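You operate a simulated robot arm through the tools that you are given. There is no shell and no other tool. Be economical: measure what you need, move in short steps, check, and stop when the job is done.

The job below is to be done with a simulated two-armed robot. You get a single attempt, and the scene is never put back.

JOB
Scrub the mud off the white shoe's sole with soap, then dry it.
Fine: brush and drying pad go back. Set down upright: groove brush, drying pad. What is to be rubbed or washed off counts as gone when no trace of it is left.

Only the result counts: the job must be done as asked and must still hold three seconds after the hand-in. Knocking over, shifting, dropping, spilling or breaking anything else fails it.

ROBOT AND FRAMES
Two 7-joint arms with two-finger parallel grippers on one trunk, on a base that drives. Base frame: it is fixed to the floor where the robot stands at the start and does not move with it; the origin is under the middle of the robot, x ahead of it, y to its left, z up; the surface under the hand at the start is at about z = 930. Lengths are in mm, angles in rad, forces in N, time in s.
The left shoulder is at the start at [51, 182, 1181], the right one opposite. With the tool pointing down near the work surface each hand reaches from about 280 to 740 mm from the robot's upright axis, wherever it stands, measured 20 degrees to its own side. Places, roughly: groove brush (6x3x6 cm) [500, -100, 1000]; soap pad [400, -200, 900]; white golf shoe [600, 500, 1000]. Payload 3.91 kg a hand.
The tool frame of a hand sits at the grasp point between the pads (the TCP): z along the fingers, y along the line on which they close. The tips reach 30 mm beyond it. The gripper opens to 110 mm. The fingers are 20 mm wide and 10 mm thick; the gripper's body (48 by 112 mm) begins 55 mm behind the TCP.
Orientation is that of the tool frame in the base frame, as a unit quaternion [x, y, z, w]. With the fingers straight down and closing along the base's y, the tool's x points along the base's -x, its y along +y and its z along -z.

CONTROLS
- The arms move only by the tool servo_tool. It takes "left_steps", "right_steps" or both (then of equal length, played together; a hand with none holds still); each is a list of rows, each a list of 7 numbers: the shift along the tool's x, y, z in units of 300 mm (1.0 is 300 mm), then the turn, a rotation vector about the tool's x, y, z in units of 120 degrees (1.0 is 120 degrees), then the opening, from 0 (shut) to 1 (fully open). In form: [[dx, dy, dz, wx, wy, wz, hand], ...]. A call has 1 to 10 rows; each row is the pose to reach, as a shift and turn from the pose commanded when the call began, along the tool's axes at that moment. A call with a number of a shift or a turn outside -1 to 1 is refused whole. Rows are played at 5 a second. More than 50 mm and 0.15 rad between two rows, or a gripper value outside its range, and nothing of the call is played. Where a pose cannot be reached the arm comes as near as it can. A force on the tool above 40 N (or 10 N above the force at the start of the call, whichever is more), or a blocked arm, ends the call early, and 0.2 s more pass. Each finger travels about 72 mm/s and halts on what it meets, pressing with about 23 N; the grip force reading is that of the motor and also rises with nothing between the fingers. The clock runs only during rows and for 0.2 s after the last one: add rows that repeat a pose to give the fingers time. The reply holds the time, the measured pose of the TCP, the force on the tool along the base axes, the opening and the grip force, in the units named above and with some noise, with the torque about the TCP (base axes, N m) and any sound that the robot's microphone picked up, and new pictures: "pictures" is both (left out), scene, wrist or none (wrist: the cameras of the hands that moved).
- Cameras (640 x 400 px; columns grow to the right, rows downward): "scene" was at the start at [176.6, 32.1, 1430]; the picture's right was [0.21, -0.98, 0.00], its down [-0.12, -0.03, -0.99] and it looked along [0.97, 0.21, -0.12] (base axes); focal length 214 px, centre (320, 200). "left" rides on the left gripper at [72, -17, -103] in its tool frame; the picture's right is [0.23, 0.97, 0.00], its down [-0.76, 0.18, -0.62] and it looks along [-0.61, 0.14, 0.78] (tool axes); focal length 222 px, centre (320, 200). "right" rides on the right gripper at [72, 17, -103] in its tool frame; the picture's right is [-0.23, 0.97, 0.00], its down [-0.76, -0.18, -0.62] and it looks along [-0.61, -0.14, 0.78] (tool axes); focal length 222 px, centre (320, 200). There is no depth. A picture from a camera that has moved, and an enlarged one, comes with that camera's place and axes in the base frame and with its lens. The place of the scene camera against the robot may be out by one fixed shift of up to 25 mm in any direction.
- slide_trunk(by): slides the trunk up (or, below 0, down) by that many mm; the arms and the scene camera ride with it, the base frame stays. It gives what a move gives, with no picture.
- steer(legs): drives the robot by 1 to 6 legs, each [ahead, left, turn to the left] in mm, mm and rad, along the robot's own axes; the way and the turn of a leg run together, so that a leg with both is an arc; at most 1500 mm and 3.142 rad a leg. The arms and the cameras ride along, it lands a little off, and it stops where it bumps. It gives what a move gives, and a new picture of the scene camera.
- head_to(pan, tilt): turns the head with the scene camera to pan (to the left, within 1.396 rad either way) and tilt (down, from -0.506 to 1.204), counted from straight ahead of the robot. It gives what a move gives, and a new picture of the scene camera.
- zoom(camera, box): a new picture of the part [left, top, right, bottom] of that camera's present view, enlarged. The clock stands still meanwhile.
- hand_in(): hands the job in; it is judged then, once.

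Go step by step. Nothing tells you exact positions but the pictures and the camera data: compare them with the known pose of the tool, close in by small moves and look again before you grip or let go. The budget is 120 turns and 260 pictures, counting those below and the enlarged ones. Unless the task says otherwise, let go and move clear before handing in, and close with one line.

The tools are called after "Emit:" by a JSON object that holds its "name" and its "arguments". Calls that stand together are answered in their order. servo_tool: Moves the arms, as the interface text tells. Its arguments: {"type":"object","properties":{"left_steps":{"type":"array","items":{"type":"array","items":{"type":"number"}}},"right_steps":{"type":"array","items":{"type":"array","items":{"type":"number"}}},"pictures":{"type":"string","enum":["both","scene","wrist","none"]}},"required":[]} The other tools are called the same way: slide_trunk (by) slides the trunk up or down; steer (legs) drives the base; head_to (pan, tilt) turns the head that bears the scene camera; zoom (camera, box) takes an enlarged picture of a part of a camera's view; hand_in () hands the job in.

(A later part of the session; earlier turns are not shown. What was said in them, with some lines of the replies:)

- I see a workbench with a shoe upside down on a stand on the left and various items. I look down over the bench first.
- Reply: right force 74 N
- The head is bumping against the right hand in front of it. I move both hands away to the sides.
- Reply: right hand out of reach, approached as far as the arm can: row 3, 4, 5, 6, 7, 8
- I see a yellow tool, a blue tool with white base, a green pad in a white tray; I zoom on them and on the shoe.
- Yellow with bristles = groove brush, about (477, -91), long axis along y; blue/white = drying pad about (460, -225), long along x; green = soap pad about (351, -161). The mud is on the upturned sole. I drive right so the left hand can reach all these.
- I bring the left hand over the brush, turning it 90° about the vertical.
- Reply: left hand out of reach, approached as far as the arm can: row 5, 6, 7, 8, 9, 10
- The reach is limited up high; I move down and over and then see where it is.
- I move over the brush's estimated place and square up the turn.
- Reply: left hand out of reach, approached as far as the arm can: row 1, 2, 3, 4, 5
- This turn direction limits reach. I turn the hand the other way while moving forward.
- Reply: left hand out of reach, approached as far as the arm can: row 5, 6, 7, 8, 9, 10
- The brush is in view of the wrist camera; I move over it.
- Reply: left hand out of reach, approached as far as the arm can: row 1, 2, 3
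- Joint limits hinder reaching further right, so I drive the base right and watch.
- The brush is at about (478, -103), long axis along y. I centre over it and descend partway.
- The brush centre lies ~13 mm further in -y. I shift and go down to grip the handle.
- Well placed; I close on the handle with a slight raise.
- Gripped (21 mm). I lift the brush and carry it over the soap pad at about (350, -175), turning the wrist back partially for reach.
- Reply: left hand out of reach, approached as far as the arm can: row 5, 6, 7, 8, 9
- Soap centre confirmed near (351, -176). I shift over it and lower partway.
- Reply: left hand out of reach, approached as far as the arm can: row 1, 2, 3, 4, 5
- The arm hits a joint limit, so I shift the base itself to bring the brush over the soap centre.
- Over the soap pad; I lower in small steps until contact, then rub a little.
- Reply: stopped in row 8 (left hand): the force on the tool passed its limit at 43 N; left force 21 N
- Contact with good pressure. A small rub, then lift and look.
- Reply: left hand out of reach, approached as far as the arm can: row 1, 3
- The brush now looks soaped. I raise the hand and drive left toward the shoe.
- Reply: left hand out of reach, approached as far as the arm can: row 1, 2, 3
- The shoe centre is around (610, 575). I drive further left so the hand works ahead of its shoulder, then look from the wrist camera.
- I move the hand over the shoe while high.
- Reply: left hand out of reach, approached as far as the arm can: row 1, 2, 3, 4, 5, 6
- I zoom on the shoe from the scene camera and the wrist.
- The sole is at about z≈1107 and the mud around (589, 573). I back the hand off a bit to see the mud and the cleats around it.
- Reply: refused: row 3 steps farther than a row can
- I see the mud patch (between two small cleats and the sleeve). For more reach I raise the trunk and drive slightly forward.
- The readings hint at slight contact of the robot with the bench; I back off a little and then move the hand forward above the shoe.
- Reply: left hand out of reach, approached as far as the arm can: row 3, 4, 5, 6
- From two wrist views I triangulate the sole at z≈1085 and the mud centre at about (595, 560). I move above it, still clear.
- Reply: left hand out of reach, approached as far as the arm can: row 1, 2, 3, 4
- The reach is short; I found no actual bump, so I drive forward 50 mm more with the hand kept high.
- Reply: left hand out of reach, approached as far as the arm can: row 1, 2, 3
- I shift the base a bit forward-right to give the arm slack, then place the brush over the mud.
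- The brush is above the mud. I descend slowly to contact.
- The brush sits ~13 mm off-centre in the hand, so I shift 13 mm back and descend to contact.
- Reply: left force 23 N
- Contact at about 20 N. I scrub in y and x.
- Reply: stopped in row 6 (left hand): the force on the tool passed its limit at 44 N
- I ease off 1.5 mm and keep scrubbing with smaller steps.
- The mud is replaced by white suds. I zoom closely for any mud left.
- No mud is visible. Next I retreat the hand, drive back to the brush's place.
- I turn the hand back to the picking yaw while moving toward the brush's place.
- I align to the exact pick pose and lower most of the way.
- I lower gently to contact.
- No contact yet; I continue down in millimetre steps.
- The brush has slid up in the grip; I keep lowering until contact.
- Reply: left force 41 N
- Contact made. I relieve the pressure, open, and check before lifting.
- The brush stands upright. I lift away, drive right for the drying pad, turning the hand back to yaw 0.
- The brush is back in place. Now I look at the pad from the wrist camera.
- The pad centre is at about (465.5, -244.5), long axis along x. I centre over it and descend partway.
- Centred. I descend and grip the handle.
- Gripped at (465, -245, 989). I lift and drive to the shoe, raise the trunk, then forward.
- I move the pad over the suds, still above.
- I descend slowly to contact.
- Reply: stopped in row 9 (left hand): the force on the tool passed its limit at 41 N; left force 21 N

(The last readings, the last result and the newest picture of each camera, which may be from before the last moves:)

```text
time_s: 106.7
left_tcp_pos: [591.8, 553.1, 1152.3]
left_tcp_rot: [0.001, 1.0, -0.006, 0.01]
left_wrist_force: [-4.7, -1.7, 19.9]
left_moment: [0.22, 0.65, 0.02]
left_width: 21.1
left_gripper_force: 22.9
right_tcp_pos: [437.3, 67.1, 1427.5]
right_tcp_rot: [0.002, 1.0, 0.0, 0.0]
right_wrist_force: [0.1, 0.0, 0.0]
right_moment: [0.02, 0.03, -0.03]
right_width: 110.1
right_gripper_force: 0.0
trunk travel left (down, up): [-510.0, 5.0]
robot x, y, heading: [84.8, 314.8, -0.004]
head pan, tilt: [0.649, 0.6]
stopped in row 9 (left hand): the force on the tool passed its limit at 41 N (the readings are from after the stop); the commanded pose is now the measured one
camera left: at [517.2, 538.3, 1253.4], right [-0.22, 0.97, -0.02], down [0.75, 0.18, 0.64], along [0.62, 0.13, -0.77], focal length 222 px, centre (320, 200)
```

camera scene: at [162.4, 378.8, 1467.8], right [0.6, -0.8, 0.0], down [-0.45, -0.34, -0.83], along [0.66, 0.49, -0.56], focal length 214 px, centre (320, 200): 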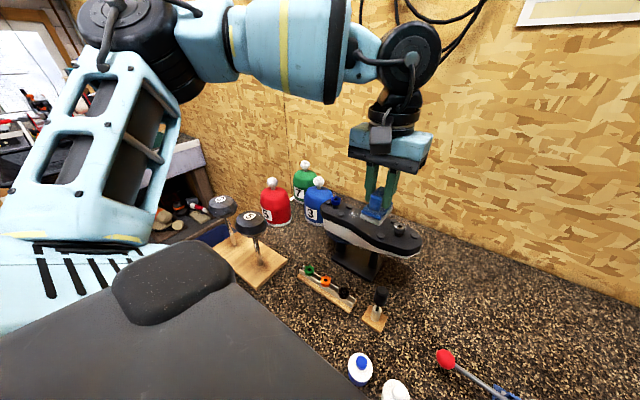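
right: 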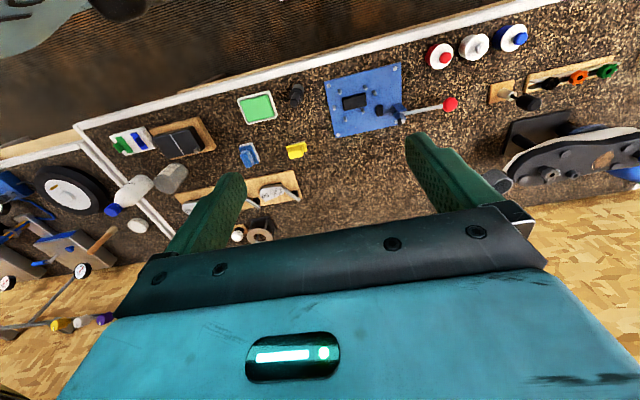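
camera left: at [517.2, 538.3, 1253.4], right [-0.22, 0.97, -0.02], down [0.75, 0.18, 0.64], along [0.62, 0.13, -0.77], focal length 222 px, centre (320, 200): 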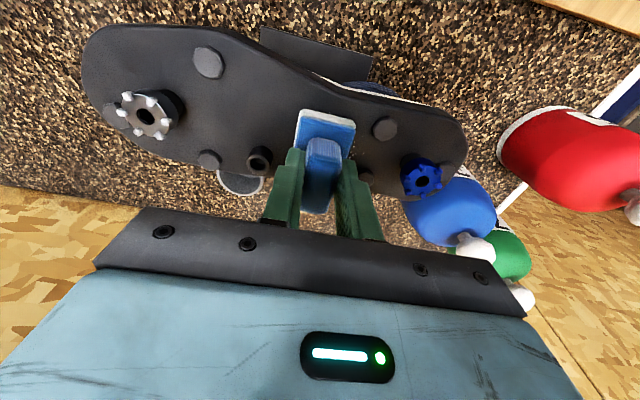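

In contact. I rub gently in small steps with slightly less pressure.

Emit:
{"name": "servo_tool", "arguments": {"left_steps": [[0, 0.01, -0.004, 0, 0, 0, 0], [0, 0.025, -0.004, 0, 0, 0, 0], [0, 0.04, -0.004, 0, 0, 0, 0], [0, 0.025, -0.004, 0, 0, 0, 0], [0, 0.01, -0.004, 0, 0, 0, 0], [0, -0.01, -0.004, 0, 0, 0, 0], [0, -0.025, -0.004, 0, 0, 0, 0], [0, -0.01, -0.004, 0, 0, 0, 0], [0, 0.01, -0.004, 0, 0, 0, 0], [0, 0.03, -0.004, 0, 0, 0, 0]], "pictures": "none"}}

Emit:
{"name": "servo_tool", "arguments": {"left_steps": [[0.015, 0, 0, 0, 0, 0, 0], [0.03, 0.005, 0, 0, 0, 0, 0], [0.03, -0.01, 0, 0, 0, 0, 0], [0.03, -0.025, 0, 0, 0, 0, 0], [0.015, -0.04, 0, 0, 0, 0, 0], [0, -0.04, 0, 0, 0, 0, 0], [-0.015, -0.03, 0, 0, 0, 0, 0], [-0.015, -0.01, 0, 0, 0, 0, 0], [-0.015, 0.005, 0, 0, 0, 0, 0], [0, 0.005, 0, 0, 0, 0, 0]], "pictures": "none"}}

Emit:
{"name": "servo_tool", "arguments": {"left_steps": [[0, -0.02, -0.03, 0, 0, 0, 0], [0, -0.02, -0.12, 0, 0, 0, 0], [-0.05, 0.08, -0.14, 0, 0, 0, 0], [-0.05, 0.2, -0.14, 0, 0, 0, 0], [-0.05, 0.32, -0.14, 0, 0, 0, 0]], "pictures": "wrist"}}

Emit:
{"name": "zoom", "arguments": {"camera": "scene", "box": [322, 190, 402, 240]}}

```text
time_s: 108.8
left_tcp_pos: [592.8, 560.3, 1151.4]
left_tcp_rot: [0.002, 1.0, -0.005, 0.008]
left_wrist_force: [-0.2, -6.4, 17.7]
left_moment: [-0.18, 0.04, 0.01]
left_width: 21.0
left_gripper_force: 22.7
right_tcp_pos: [436.3, 67.4, 1428.3]
right_tcp_rot: [0.003, 1.0, 0.0, 0.001]
right_wrist_force: [-0.5, 0.1, 0.2]
right_moment: [0.0, -0.01, 0.01]
right_width: 110.0
right_gripper_force: 0.0
trunk travel left (down, up): [-510.0, 5.0]
robot x, y, heading: [81.9, 316.8, -0.008]
head pan, tilt: [0.649, 0.6]
```

```text
time_s: 111.0
left_tcp_pos: [595.5, 562.6, 1150.3]
left_tcp_rot: [0.001, 1.0, -0.005, 0.009]
left_wrist_force: [7.8, -3.5, 18.7]
left_moment: [-0.07, -0.13, 0.03]
left_width: 21.1
left_gripper_force: 23.1
right_tcp_pos: [437.9, 67.0, 1427.2]
right_tcp_rot: [0.001, 1.0, 0.0, 0.0]
right_wrist_force: [-0.3, 0.8, 0.5]
right_moment: [-0.03, -0.02, -0.03]
right_width: 109.8
right_gripper_force: 0.0
trunk travel left (down, up): [-510.0, 5.0]
robot x, y, heading: [80.0, 317.6, -0.003]
head pan, tilt: [0.649, 0.6]
```

```text
time_s: 112.2
left_tcp_pos: [611.2, 661.0, 1188.1]
left_tcp_rot: [0.003, 1.0, -0.005, 0.008]
left_wrist_force: [-0.6, 0.3, 0.1]
left_moment: [-0.04, -0.05, 0.04]
left_width: 21.0
left_gripper_force: 23.1
right_tcp_pos: [437.4, 68.2, 1429.3]
right_tcp_rot: [0.002, 1.0, -0.001, 0.0]
right_wrist_force: [0.3, 0.1, -0.3]
right_moment: [-0.06, 0.0, -0.01]
right_width: 109.8
right_gripper_force: 0.0
trunk travel left (down, up): [-510.0, 5.0]
robot x, y, heading: [83.8, 312.8, -0.003]
head pan, tilt: [0.649, 0.6]
camera left: at [537.1, 646.3, 1291.0], right [-0.22, 0.97, -0.01], down [0.75, 0.18, 0.63], along [0.62, 0.13, -0.77], focal length 222 px, centre (320, 200)
```

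left: 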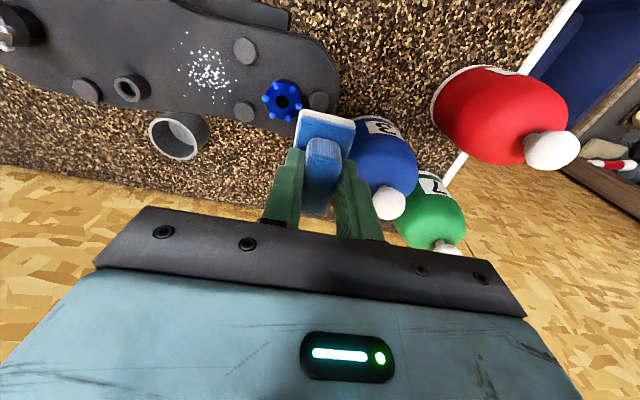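

```text
8.00 times, centred on (362, 215) of scene
camera zoom: at [162.5, 379.7, 1467.8], right [0.6, -0.8, 0.0], down [-0.45, -0.34, -0.83], along [0.66, 0.49, -0.56], focal length 1716 px, centre (-16, 80)
```

zoom: 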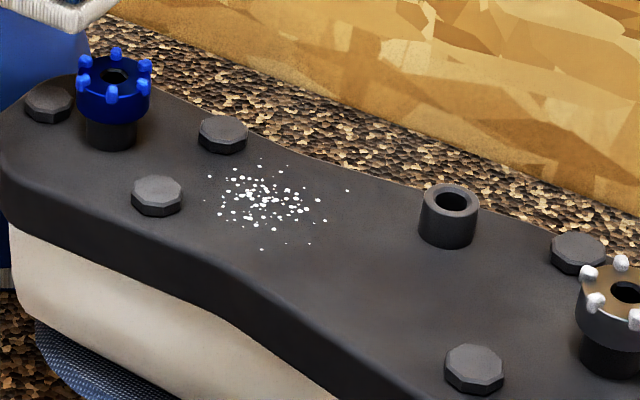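

The suds are still visible; I zoom in to compare with before.

Emit:
{"name": "zoom", "arguments": {"camera": "left", "box": [160, 35, 256, 95]}}

Emit:
{"name": "zoom", "arguments": {"camera": "left", "box": [60, 10, 380, 210]}}

```text
6.67 times, centred on (208, 65) of left
camera zoom: at [537.1, 646.3, 1291.0], right [-0.22, 0.97, -0.01], down [0.75, 0.18, 0.63], along [0.62, 0.13, -0.77], focal length 1481 px, centre (1067, 1100)
```

zoom: 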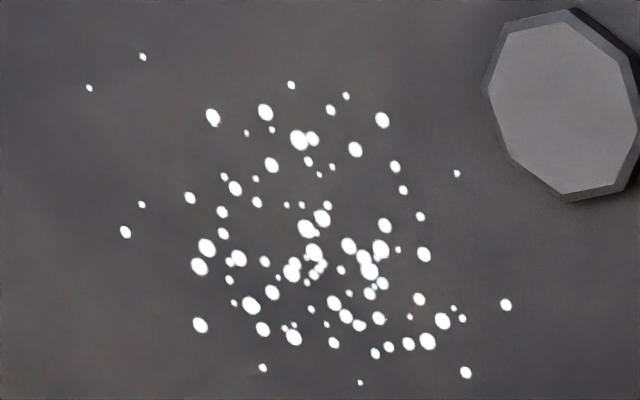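

```text
2.00 times, centred on (220, 110) of left
camera zoom: at [537.1, 646.3, 1291.0], right [-0.22, 0.97, -0.01], down [0.75, 0.18, 0.63], along [0.62, 0.13, -0.77], focal length 444 px, centre (520, 380)
```

zoom: 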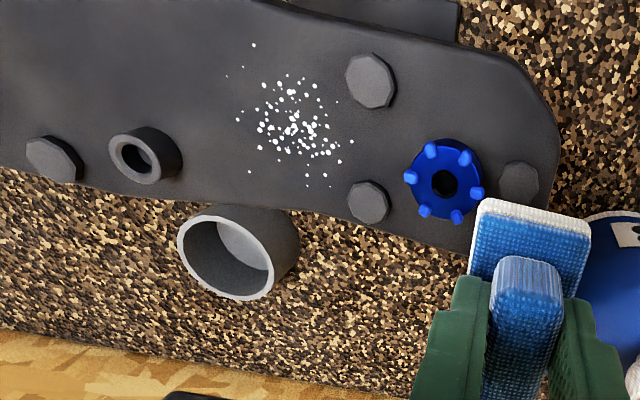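

No change in the suds yet, so drying needs more. I level the tool and return to contact for longer, firmer strokes.

Emit:
{"name": "servo_tool", "arguments": {"left_steps": [[0, -0.1, 0, -0.005, 0.0076, 0, 0], [0.03, -0.22, 0, -0.005, 0.0076, 0, 0], [0.06, -0.33, 0.02, -0.005, 0.0076, 0, 0], [0.07, -0.345, 0.07, -0.005, 0.0076, 0, 0], [0.07, -0.345, 0.1, -0.005, 0.0076, 0, 0], [0.07, -0.345, 0.11, -0.005, 0.0076, 0, 0], [0.07, -0.345, 0.115, -0.005, 0.0076, 0, 0], [0.07, -0.345, 0.12, -0.005, 0.0076, 0, 0]], "pictures": "wrist"}}

Emit:
{"name": "zoom", "arguments": {"camera": "scene", "box": [322, 190, 402, 240]}}

```text
time_s: 114.0
left_tcp_pos: [588.2, 557.7, 1155.9]
left_tcp_rot: [0.001, 1.0, 0.001, 0.0]
left_wrist_force: [0.4, 0.1, -0.7]
left_moment: [0.01, 0.01, -0.02]
left_width: 21.2
left_gripper_force: 22.7
right_tcp_pos: [438.3, 67.3, 1427.6]
right_tcp_rot: [0.002, 1.0, 0.0, 0.0]
right_wrist_force: [0.3, 0.4, -0.4]
right_moment: [-0.04, 0.0, -0.02]
right_width: 110.1
right_gripper_force: 0.0
trunk travel left (down, up): [-510.0, 5.0]
robot x, y, heading: [83.8, 314.1, -0.004]
head pan, tilt: [0.649, 0.6]
camera left: at [515.2, 540.2, 1259.1], right [-0.22, 0.97, 0.0], down [0.76, 0.18, 0.62], along [0.61, 0.14, -0.78], focal length 222 px, centre (320, 200)
```

left: 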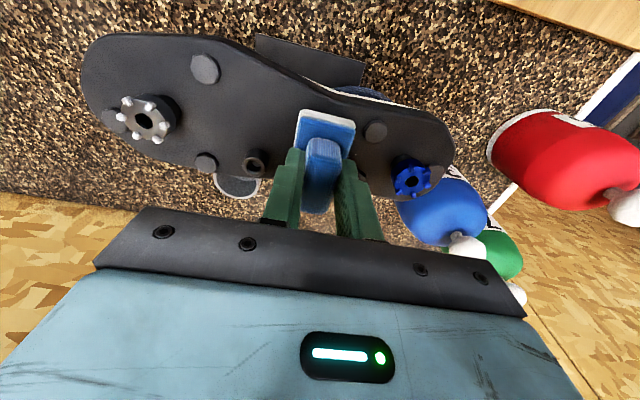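

```text
8.00 times, centred on (362, 215) of scene
camera zoom: at [163.1, 378.9, 1467.8], right [0.6, -0.8, 0.0], down [-0.45, -0.34, -0.83], along [0.66, 0.5, -0.56], focal length 1716 px, centre (-16, 80)
```

zoom: 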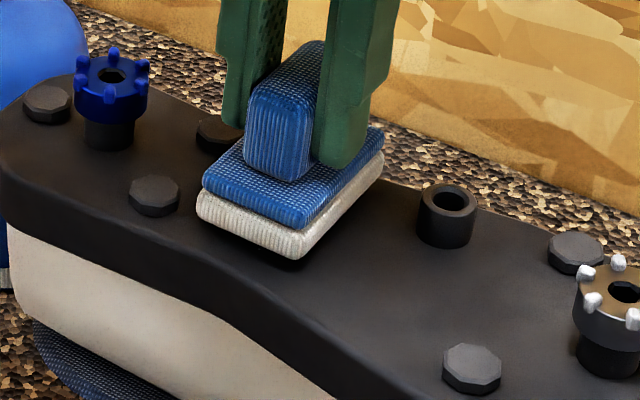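

The pad covers the suds area. I press down.

Emit:
{"name": "servo_tool", "arguments": {"left_steps": [[0, 0, 0.006, 0, 0, 0, 0], [0, 0, 0.012, 0, 0, 0, 0], [0, 0, 0.017, 0, 0, 0, 0], [0, 0, 0.021, 0, 0, 0, 0], [0, 0, 0.025, 0, 0, 0, 0]], "pictures": "none"}}

Emit:
{"name": "zoom", "arguments": {"camera": "scene", "box": [322, 190, 402, 240]}}

```text
time_s: 115.2
left_tcp_pos: [587.2, 554.9, 1152.3]
left_tcp_rot: [0.001, 1.0, 0.001, 0.003]
left_wrist_force: [0.6, 3.7, 16.4]
left_moment: [-0.01, -0.68, 0.06]
left_width: 21.1
left_gripper_force: 22.7
right_tcp_pos: [436.3, 68.1, 1427.9]
right_tcp_rot: [0.002, 1.0, 0.001, 0.001]
right_wrist_force: [-0.4, 0.9, 0.2]
right_moment: [0.0, 0.0, 0.01]
right_width: 110.1
right_gripper_force: 0.1
trunk travel left (down, up): [-510.0, 5.0]
robot x, y, heading: [84.5, 311.7, -0.009]
head pan, tilt: [0.649, 0.6]
```

```text
8.00 times, centred on (362, 215) of scene
camera zoom: at [161.4, 378.8, 1468.2], right [0.6, -0.8, 0.0], down [-0.45, -0.34, -0.83], along [0.66, 0.5, -0.56], focal length 1716 px, centre (-16, 80)
```

zoom: 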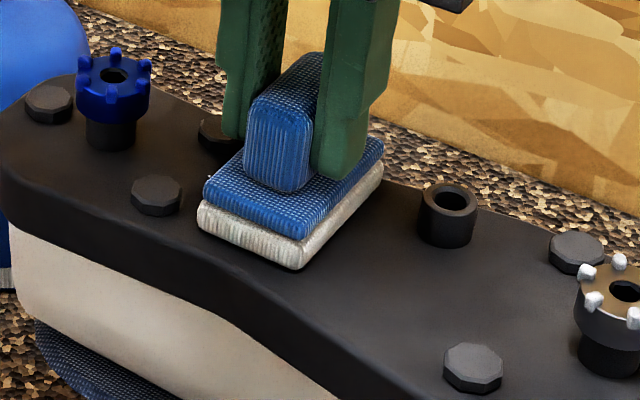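

Contact is at the pad's far edge, so I tilt back ~0.7° to be flat and rub with longer strokes.

Emit:
{"name": "servo_tool", "arguments": {"left_steps": [[0, 0, -0.003, 0, -0.006, 0, 0], [0, 0.02, -0.003, 0, -0.006, 0, 0], [0, 0.035, -0.003, 0, -0.006, 0, 0], [0, 0.01, -0.003, 0, -0.006, 0, 0], [0, -0.015, -0.003, 0, -0.006, 0, 0], [0, -0.035, -0.003, 0, -0.006, 0, 0], [0, -0.01, -0.003, 0, -0.006, 0, 0], [0, 0.015, -0.003, 0, -0.006, 0, 0], [0, 0.035, -0.003, 0, -0.006, 0, 0], [0, 0.035, -0.003, 0, -0.006, 0, 0]], "pictures": "none"}}

Emit:
{"name": "servo_tool", "arguments": {"left_steps": [[0.02, 0, 0.002, 0, 0, 0, 0], [0.04, 0, 0.002, 0, 0, 0, 0], [0.02, -0.01, 0.002, 0, 0, 0, 0], [0, -0.02, 0.002, 0, 0, 0, 0], [-0.02, -0.03, 0.002, 0, 0, 0, 0], [0, -0.04, 0.002, 0, 0, 0, 0], [0.02, -0.05, 0.002, 0, 0, 0, 0], [0.04, -0.05, 0.002, 0, 0, 0, 0], [0.02, -0.03, 0.002, 0, 0, 0, 0], [0, -0.03, 0.002, 0, 0, 0, 0]], "pictures": "none"}}

```text
time_s: 117.5
left_tcp_pos: [587.1, 566.3, 1151.2]
left_tcp_rot: [0.001, 1.0, 0.0, 0.007]
left_wrist_force: [-0.7, -9.2, 20.9]
left_moment: [-0.56, 0.08, -0.06]
left_width: 21.1
left_gripper_force: 22.7
right_tcp_pos: [435.0, 65.7, 1428.8]
right_tcp_rot: [0.002, 1.0, 0.001, 0.0]
right_wrist_force: [-0.2, -0.4, 0.0]
right_moment: [0.02, 0.01, 0.0]
right_width: 110.1
right_gripper_force: 0.0
trunk travel left (down, up): [-510.0, 5.0]
robot x, y, heading: [83.1, 313.3, -0.007]
head pan, tilt: [0.649, 0.6]
```

```text
time_s: 119.7
left_tcp_pos: [585.6, 556.9, 1149.2]
left_tcp_rot: [0.002, 1.0, 0.002, 0.005]
left_wrist_force: [-8.6, -3.0, 19.1]
left_moment: [-0.12, 0.07, -0.06]
left_width: 21.3
left_gripper_force: 22.9
right_tcp_pos: [435.5, 67.8, 1429.9]
right_tcp_rot: [0.001, 1.0, 0.0, 0.001]
right_wrist_force: [0.7, -0.6, -0.4]
right_moment: [-0.01, 0.0, -0.01]
right_width: 110.0
right_gripper_force: 0.2
trunk travel left (down, up): [-510.0, 5.0]
robot x, y, heading: [81.1, 313.6, -0.002]
head pan, tilt: [0.649, 0.6]
```

I lift and check.

Emit:
{"name": "servo_tool", "arguments": {"left_steps": [[0, 0, -0.04, 0, 0, 0, 0], [0, 0, -0.12, 0, 0, 0, 0], [-0.05, 0.1, -0.14, 0, 0, 0, 0], [-0.05, 0.22, -0.14, 0, 0, 0, 0], [-0.05, 0.34, -0.14, 0, 0, 0, 0]], "pictures": "none"}}

Emit:
{"name": "zoom", "arguments": {"camera": "scene", "box": [322, 190, 402, 240]}}

```text
time_s: 120.8
left_tcp_pos: [601.6, 662.2, 1189.7]
left_tcp_rot: [0.001, 1.0, -0.001, 0.005]
left_wrist_force: [-1.0, -1.1, 0.1]
left_moment: [0.03, -0.01, 0.0]
left_width: 21.5
left_gripper_force: 23.0
right_tcp_pos: [438.1, 68.8, 1428.6]
right_tcp_rot: [0.001, 1.0, -0.001, 0.001]
right_wrist_force: [0.1, 0.7, 0.0]
right_moment: [-0.01, 0.0, -0.03]
right_width: 109.9
right_gripper_force: 0.1
trunk travel left (down, up): [-510.0, 5.0]
robot x, y, heading: [81.9, 314.6, -0.009]
head pan, tilt: [0.649, 0.6]
```

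```text
8.00 times, centred on (362, 215) of scene
camera zoom: at [162.6, 379.7, 1467.8], right [0.6, -0.8, 0.0], down [-0.45, -0.34, -0.83], along [0.66, 0.49, -0.56], focal length 1716 px, centre (-16, 80)
```

zoom: 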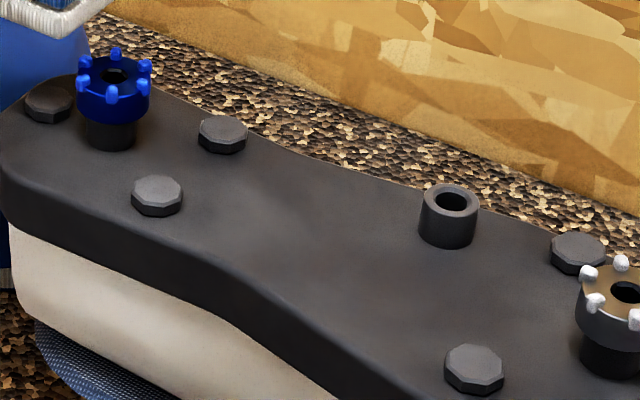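

The suds are gone. I check closely for any residue.

Emit:
{"name": "zoom", "arguments": {"camera": "left", "box": [120, 20, 280, 120]}}

Emit:
{"name": "zoom", "arguments": {"camera": "scene", "box": [338, 201, 378, 226]}}

```text
4.00 times, centred on (200, 70) of left
camera zoom: at [529.1, 645.3, 1291.3], right [-0.22, 0.97, 0.0], down [0.75, 0.18, 0.63], along [0.62, 0.14, -0.78], focal length 888 px, centre (800, 720)
```

zoom: 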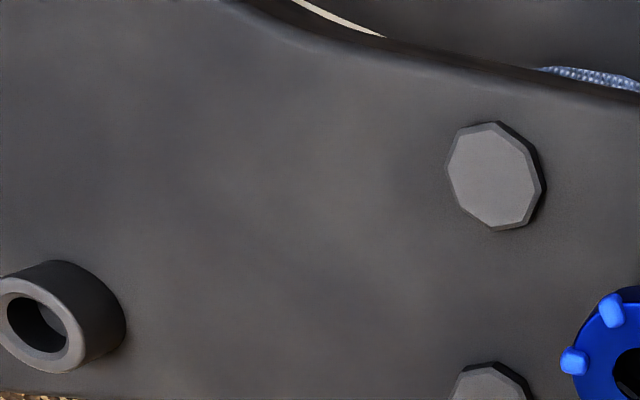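

```text
16.00 times, centred on (358, 214) of scene
camera zoom: at [162.6, 379.7, 1467.8], right [0.6, -0.8, 0.0], down [-0.45, -0.34, -0.83], along [0.66, 0.49, -0.56], focal length 3432 px, centre (-288, -16)
```

zoom: 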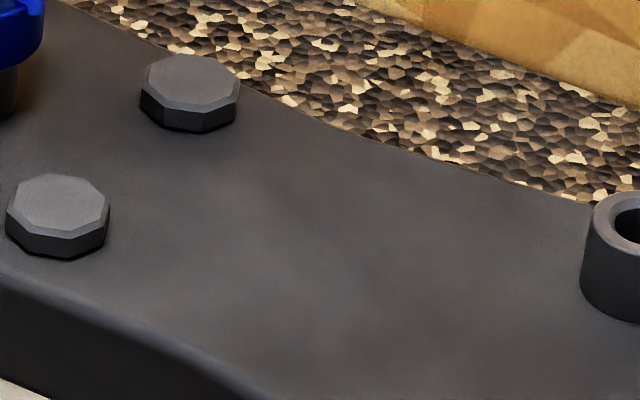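

The sole is clean and dry. I take the pad back: retreat, drive back, lower the trunk.

Emit:
{"name": "servo_tool", "arguments": {"left_steps": [[0.1, -0.06, -0.06, 0, 0, 0, 0], [0.2, -0.12, -0.12, 0, 0, 0, 0], [0.3, -0.2, -0.14, 0, 0, 0, 0], [0.4, -0.28, -0.14, 0, 0, 0, 0], [0.5, -0.36, -0.14, 0, 0, 0, 0], [0.5, -0.46, -0.14, 0, 0, 0, 0]], "pictures": "none"}}

Emit:
{"name": "steer", "arguments": {"legs": [[-82, 0, 0], [0, -720, 0]]}}

Emit:
{"name": "slide_trunk", "arguments": {"by": -70}}

Emit:
{"name": "head_to", "arguments": {"pan": 0.15, "tilt": 0.8}}

```text
time_s: 122.2
left_tcp_pos: [451.0, 519.0, 1228.2]
left_tcp_rot: [0.001, 1.0, 0.001, 0.006]
left_wrist_force: [0.5, -0.1, -0.1]
left_moment: [0.02, 0.0, -0.05]
left_width: 21.4
left_gripper_force: 22.7
right_tcp_pos: [439.6, 66.2, 1428.2]
right_tcp_rot: [0.002, 1.0, 0.0, 0.0]
right_wrist_force: [0.1, -0.6, -0.5]
right_moment: [0.04, 0.06, -0.01]
right_width: 110.0
right_gripper_force: 0.0
trunk travel left (down, up): [-510.0, 5.0]
robot x, y, heading: [82.2, 313.1, -0.005]
head pan, tilt: [0.649, 0.6]
```

```text
time_s: 129.8
left_tcp_pos: [361.3, -221.2, 1228.6]
left_tcp_rot: [0.017, 1.0, 0.001, 0.006]
left_wrist_force: [0.2, -0.7, -0.8]
left_moment: [-0.03, -0.01, -0.02]
left_width: 21.4
left_gripper_force: 22.9
right_tcp_pos: [334.1, -674.1, 1428.0]
right_tcp_rot: [0.018, 1.0, 0.001, 0.0]
right_wrist_force: [-0.9, -0.6, 0.7]
right_moment: [0.0, 0.03, 0.01]
right_width: 109.9
right_gripper_force: 0.1
trunk travel left (down, up): [-510.0, 5.0]
robot x, y, heading: [-11.2, -417.7, -0.039]
head pan, tilt: [0.649, 0.6]
camera scene: at [68.8, -354.7, 1467.8], right [0.57, -0.82, 0.0], down [-0.46, -0.32, -0.83], along [0.68, 0.47, -0.56], focal length 214 px, centre (320, 200)
```

scene: 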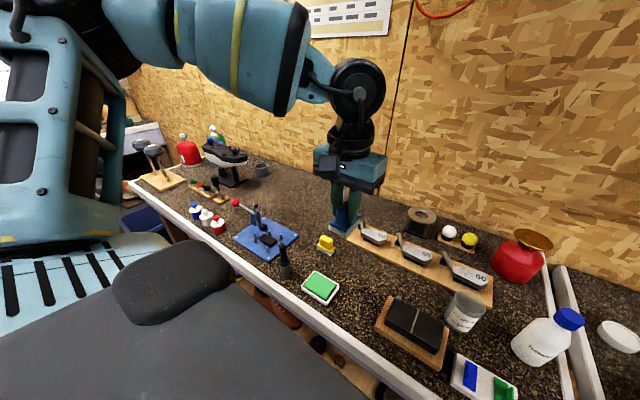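

```text
time_s: 130.8
left_tcp_pos: [359.8, -222.8, 1158.5]
left_tcp_rot: [0.018, 1.0, 0.001, 0.007]
left_wrist_force: [0.5, 0.5, -0.6]
left_moment: [0.02, 0.03, 0.0]
left_width: 21.4
left_gripper_force: 22.7
right_tcp_pos: [334.3, -675.0, 1358.2]
right_tcp_rot: [0.018, 1.0, 0.0, 0.001]
right_wrist_force: [0.1, 0.1, -0.1]
right_moment: [0.0, -0.03, -0.02]
right_width: 110.0
right_gripper_force: 0.2
trunk travel left (down, up): [-440.0, 75.0]
robot x, y, heading: [-12.9, -418.6, -0.037]
head pan, tilt: [0.649, 0.6]
```

```text
time_s: 131.8
left_tcp_pos: [361.2, -222.2, 1160.3]
left_tcp_rot: [0.017, 1.0, 0.0, 0.006]
left_wrist_force: [-0.1, -0.4, 0.3]
left_moment: [0.0, -0.02, 0.03]
left_width: 21.3
left_gripper_force: 23.4
right_tcp_pos: [336.0, -674.2, 1357.9]
right_tcp_rot: [0.018, 1.0, 0.001, -0.001]
right_wrist_force: [-0.3, -0.9, 0.4]
right_moment: [0.01, 0.03, -0.01]
right_width: 109.7
right_gripper_force: 0.2
trunk travel left (down, up): [-440.0, 75.0]
robot x, y, heading: [-12.4, -416.9, -0.038]
head pan, tilt: [0.15, 0.799]
camera scene: at [152.9, -399.3, 1369.1], right [0.11, -0.99, 0.0], down [-0.71, -0.08, -0.7], along [0.69, 0.08, -0.72], focal length 214 px, centre (320, 200)
```

scene: 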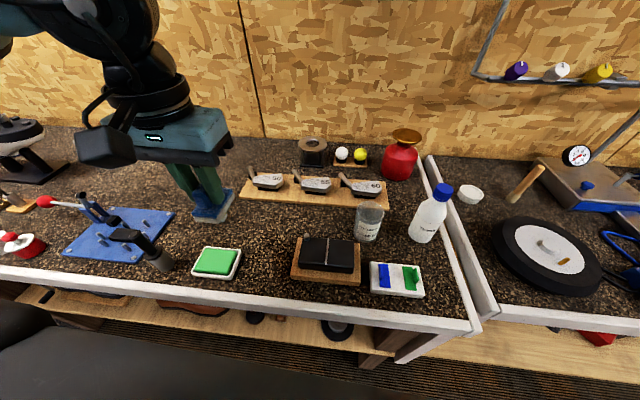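

I correct the small heading drift in yaw and bring the pad over its place.

Emit:
{"name": "servo_tool", "arguments": {"left_steps": [[-0.09, -0.016, 0.05, 0, 0.003, -0.008, 0], [-0.18, -0.032, 0.1, 0, 0.006, -0.017, 0], [-0.27, -0.048, 0.18, 0, 0.006, -0.017, 0], [-0.349, -0.064, 0.26, 0, 0.006, -0.017, 0], [-0.349, -0.064, 0.36, 0, 0.006, -0.017, 0], [-0.349, -0.064, 0.46, 0, 0.006, -0.017, 0], [-0.349, -0.064, 0.5, 0, 0.006, -0.017, 0]], "pictures": "wrist"}}

Emit:
{"name": "zoom", "arguments": {"camera": "scene", "box": [170, 140, 330, 240]}}

```text
time_s: 133.4
left_tcp_pos: [464.7, -246.6, 1010.4]
left_tcp_rot: [-0.001, 1.0, 0.0, 0.0]
left_wrist_force: [0.0, -0.1, -0.6]
left_moment: [0.01, 0.0, 0.01]
left_width: 21.3
left_gripper_force: 22.7
right_tcp_pos: [335.0, -675.3, 1357.6]
right_tcp_rot: [0.018, 1.0, 0.0, 0.001]
right_wrist_force: [-0.4, 0.0, 0.2]
right_moment: [0.02, -0.02, -0.04]
right_width: 109.9
right_gripper_force: 0.0
trunk travel left (down, up): [-440.0, 75.0]
robot x, y, heading: [-13.7, -415.8, -0.034]
head pan, tilt: [0.15, 0.799]
camera left: at [391.7, -262.8, 1113.2], right [-0.23, 0.97, 0.0], down [0.76, 0.18, 0.62], along [0.61, 0.14, -0.78], focal length 222 px, centre (320, 200)
```

left: 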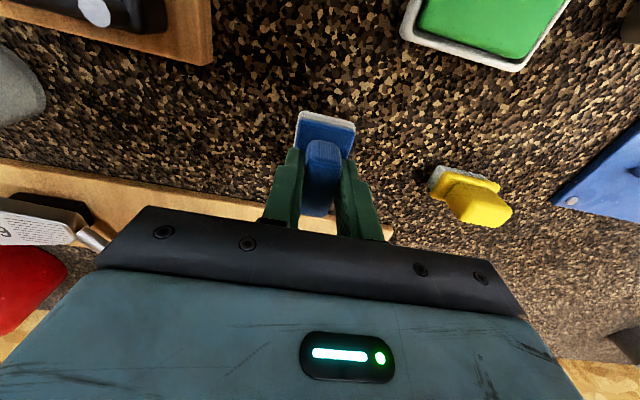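

```text
4.00 times, centred on (250, 190) of scene
camera zoom: at [152.9, -399.4, 1369.1], right [0.11, -0.99, 0.0], down [-0.71, -0.08, -0.7], along [0.69, 0.08, -0.72], focal length 858 px, centre (600, 240)
```

zoom: 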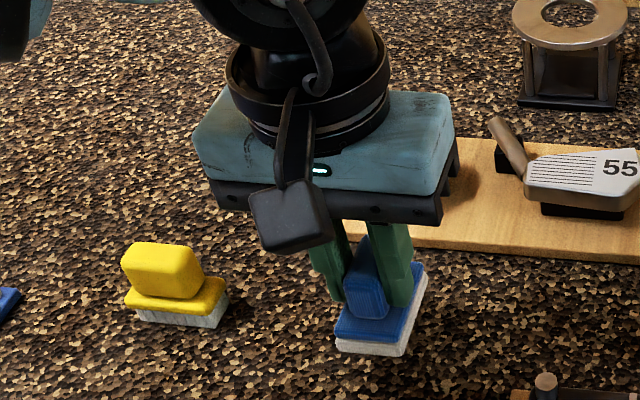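

I lower in small steps to contact.

Emit:
{"name": "servo_tool", "arguments": {"left_steps": [[0, 0.005, 0.035, 0, 0, 0, 0], [0, 0.005, 0.06, 0, 0, 0, 0], [0, 0.005, 0.066, 0, 0, 0, 0], [0, 0.005, 0.07, 0, 0, 0, 0], [0, 0.005, 0.074, 0, 0, 0, 0], [0, 0.005, 0.077, 0, 0, 0, 0], [0, 0.005, 0.08, 0, 0, 0, 0]], "pictures": "none"}}

```text
time_s: 135.0
left_tcp_pos: [467.7, -244.6, 985.7]
left_tcp_rot: [0.001, 1.0, 0.0, 0.0]
left_wrist_force: [0.0, -1.0, -0.6]
left_moment: [-0.05, 0.0, 0.01]
left_width: 20.9
left_gripper_force: 22.6
right_tcp_pos: [333.6, -674.9, 1358.1]
right_tcp_rot: [0.019, 1.0, 0.001, -0.001]
right_wrist_force: [0.8, 0.1, 0.4]
right_moment: [-0.01, 0.01, 0.03]
right_width: 110.3
right_gripper_force: 0.1
trunk travel left (down, up): [-440.0, 75.0]
robot x, y, heading: [-14.4, -416.8, -0.039]
head pan, tilt: [0.15, 0.799]
```

Emit:
{"name": "servo_tool", "arguments": {"left_steps": [[0.005, 0, 0.003, 0, 0, 0, 0], [0.005, 0, 0.006, 0, 0, 0, 0], [0.005, 0, 0.009, 0, 0, 0, 0], [0.005, 0, 0.012, 0, 0, 0, 0], [0.005, 0, 0.015, 0, 0, 0, 0]], "pictures": "none"}}

```text
time_s: 136.2
left_tcp_pos: [465.2, -244.7, 982.7]
left_tcp_rot: [-0.001, 1.0, 0.0, 0.003]
left_wrist_force: [-0.4, 4.5, 18.5]
left_moment: [0.19, -0.62, 0.12]
left_width: 21.2
left_gripper_force: 22.9
right_tcp_pos: [332.5, -674.3, 1358.2]
right_tcp_rot: [0.018, 1.0, 0.0, 0.001]
right_wrist_force: [0.7, -0.4, 0.4]
right_moment: [0.0, 0.02, 0.04]
right_width: 110.2
right_gripper_force: 0.0
trunk travel left (down, up): [-440.0, 75.0]
robot x, y, heading: [-14.0, -415.1, -0.039]
head pan, tilt: [0.15, 0.799]
```

Contact is made. I relieve pressure, open the fingers and check.

Emit:
{"name": "servo_tool", "arguments": {"left_steps": [[0, 0, -0.004, 0, 0, 0, 0], [0, 0, -0.006, 0, 0, 0, 0], [0, 0, -0.006, 0, 0, 0, 0.22], [0, 0, -0.006, 0, 0, 0, 0.35], [0, 0, -0.006, 0, 0, 0, 0.45], [0, 0, -0.006, 0, 0, 0, 0.45], [0, 0, -0.03, 0, 0, 0, 0.45], [0, 0, -0.15, 0, 0, 0, 0.45], [0, 0, -0.3, 0, 0, 0, 0.45]], "pictures": "wrist"}}

Emit:
{"name": "zoom", "arguments": {"camera": "scene", "box": [170, 140, 330, 240]}}

```text
time_s: 138.2
left_tcp_pos: [465.7, -242.8, 1070.7]
left_tcp_rot: [0.0, 1.0, 0.0, 0.0]
left_wrist_force: [-0.3, -0.2, -0.5]
left_moment: [0.0, -0.02, -0.01]
left_width: 49.5
left_gripper_force: 0.1
right_tcp_pos: [333.0, -676.2, 1357.9]
right_tcp_rot: [0.018, 1.0, 0.0, 0.0]
right_wrist_force: [0.6, -0.5, 0.4]
right_moment: [0.0, 0.0, 0.01]
right_width: 110.1
right_gripper_force: 0.0
trunk travel left (down, up): [-440.0, 75.0]
robot x, y, heading: [-11.9, -417.1, -0.033]
head pan, tilt: [0.15, 0.799]
camera left: at [393.3, -259.8, 1174.2], right [-0.23, 0.97, 0.0], down [0.76, 0.18, 0.62], along [0.61, 0.14, -0.78], focal length 222 px, centre (320, 200)
```

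left: 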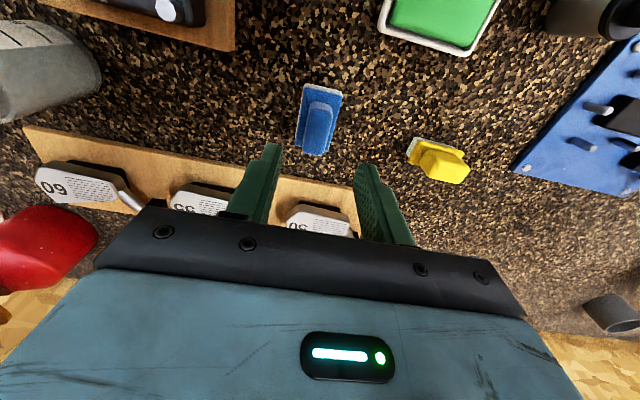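

```text
4.00 times, centred on (250, 190) of scene
camera zoom: at [152.0, -399.6, 1369.3], right [0.11, -0.99, 0.0], down [-0.71, -0.08, -0.7], along [0.69, 0.08, -0.72], focal length 858 px, centre (600, 240)
```

zoom: 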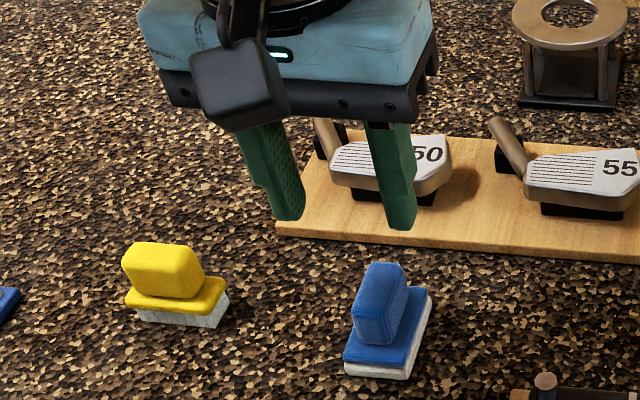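

Both brush and pad stand upright in their places. I raise the hand clear.

Emit:
{"name": "servo_tool", "arguments": {"left_steps": [[0, 0, -0.1, 0, 0, 0, 0.45], [0, 0, -0.22, 0, 0, 0, 0.45], [0, 0, -0.22, 0, 0, 0, 0.45]], "pictures": "scene"}}

```text
time_s: 139.0
left_tcp_pos: [468.0, -242.8, 1137.4]
left_tcp_rot: [0.001, 1.0, 0.001, -0.001]
left_wrist_force: [0.2, 1.2, -0.3]
left_moment: [-0.05, 0.0, 0.04]
left_width: 49.6
left_gripper_force: 0.0
right_tcp_pos: [333.8, -672.6, 1357.0]
right_tcp_rot: [0.018, 1.0, 0.0, 0.0]
right_wrist_force: [0.2, -0.1, -0.2]
right_moment: [-0.03, -0.04, -0.04]
right_width: 110.0
right_gripper_force: 0.1
trunk travel left (down, up): [-440.0, 75.0]
robot x, y, heading: [-16.0, -418.3, -0.038]
head pan, tilt: [0.15, 0.799]
camera scene: at [153.4, -399.3, 1369.0], right [0.11, -0.99, 0.0], down [-0.71, -0.08, -0.7], along [0.69, 0.08, -0.72], focal length 214 px, centre (320, 200)
```

scene: 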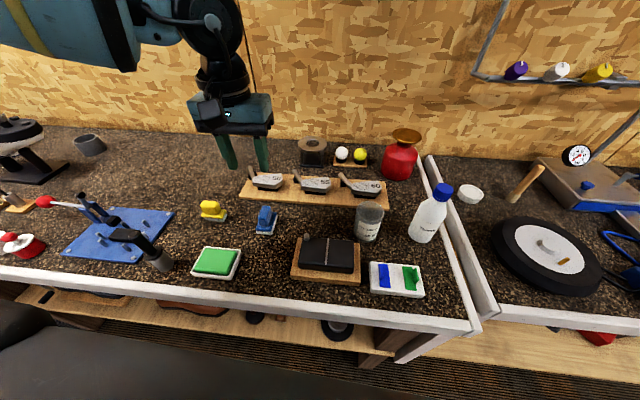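

Everything is in place and the hand is clear, so I hand in.

Emit:
{"name": "hand_in", "arguments": {}}

```text
The job is handed in.
```

I scrubbed the mud off the white shoe's sole with the soaped groove brush and dried it, and in the last close-up no mud or suds showed. The brush and drying pad stand upright back in their places, and I saw nothing else moved.
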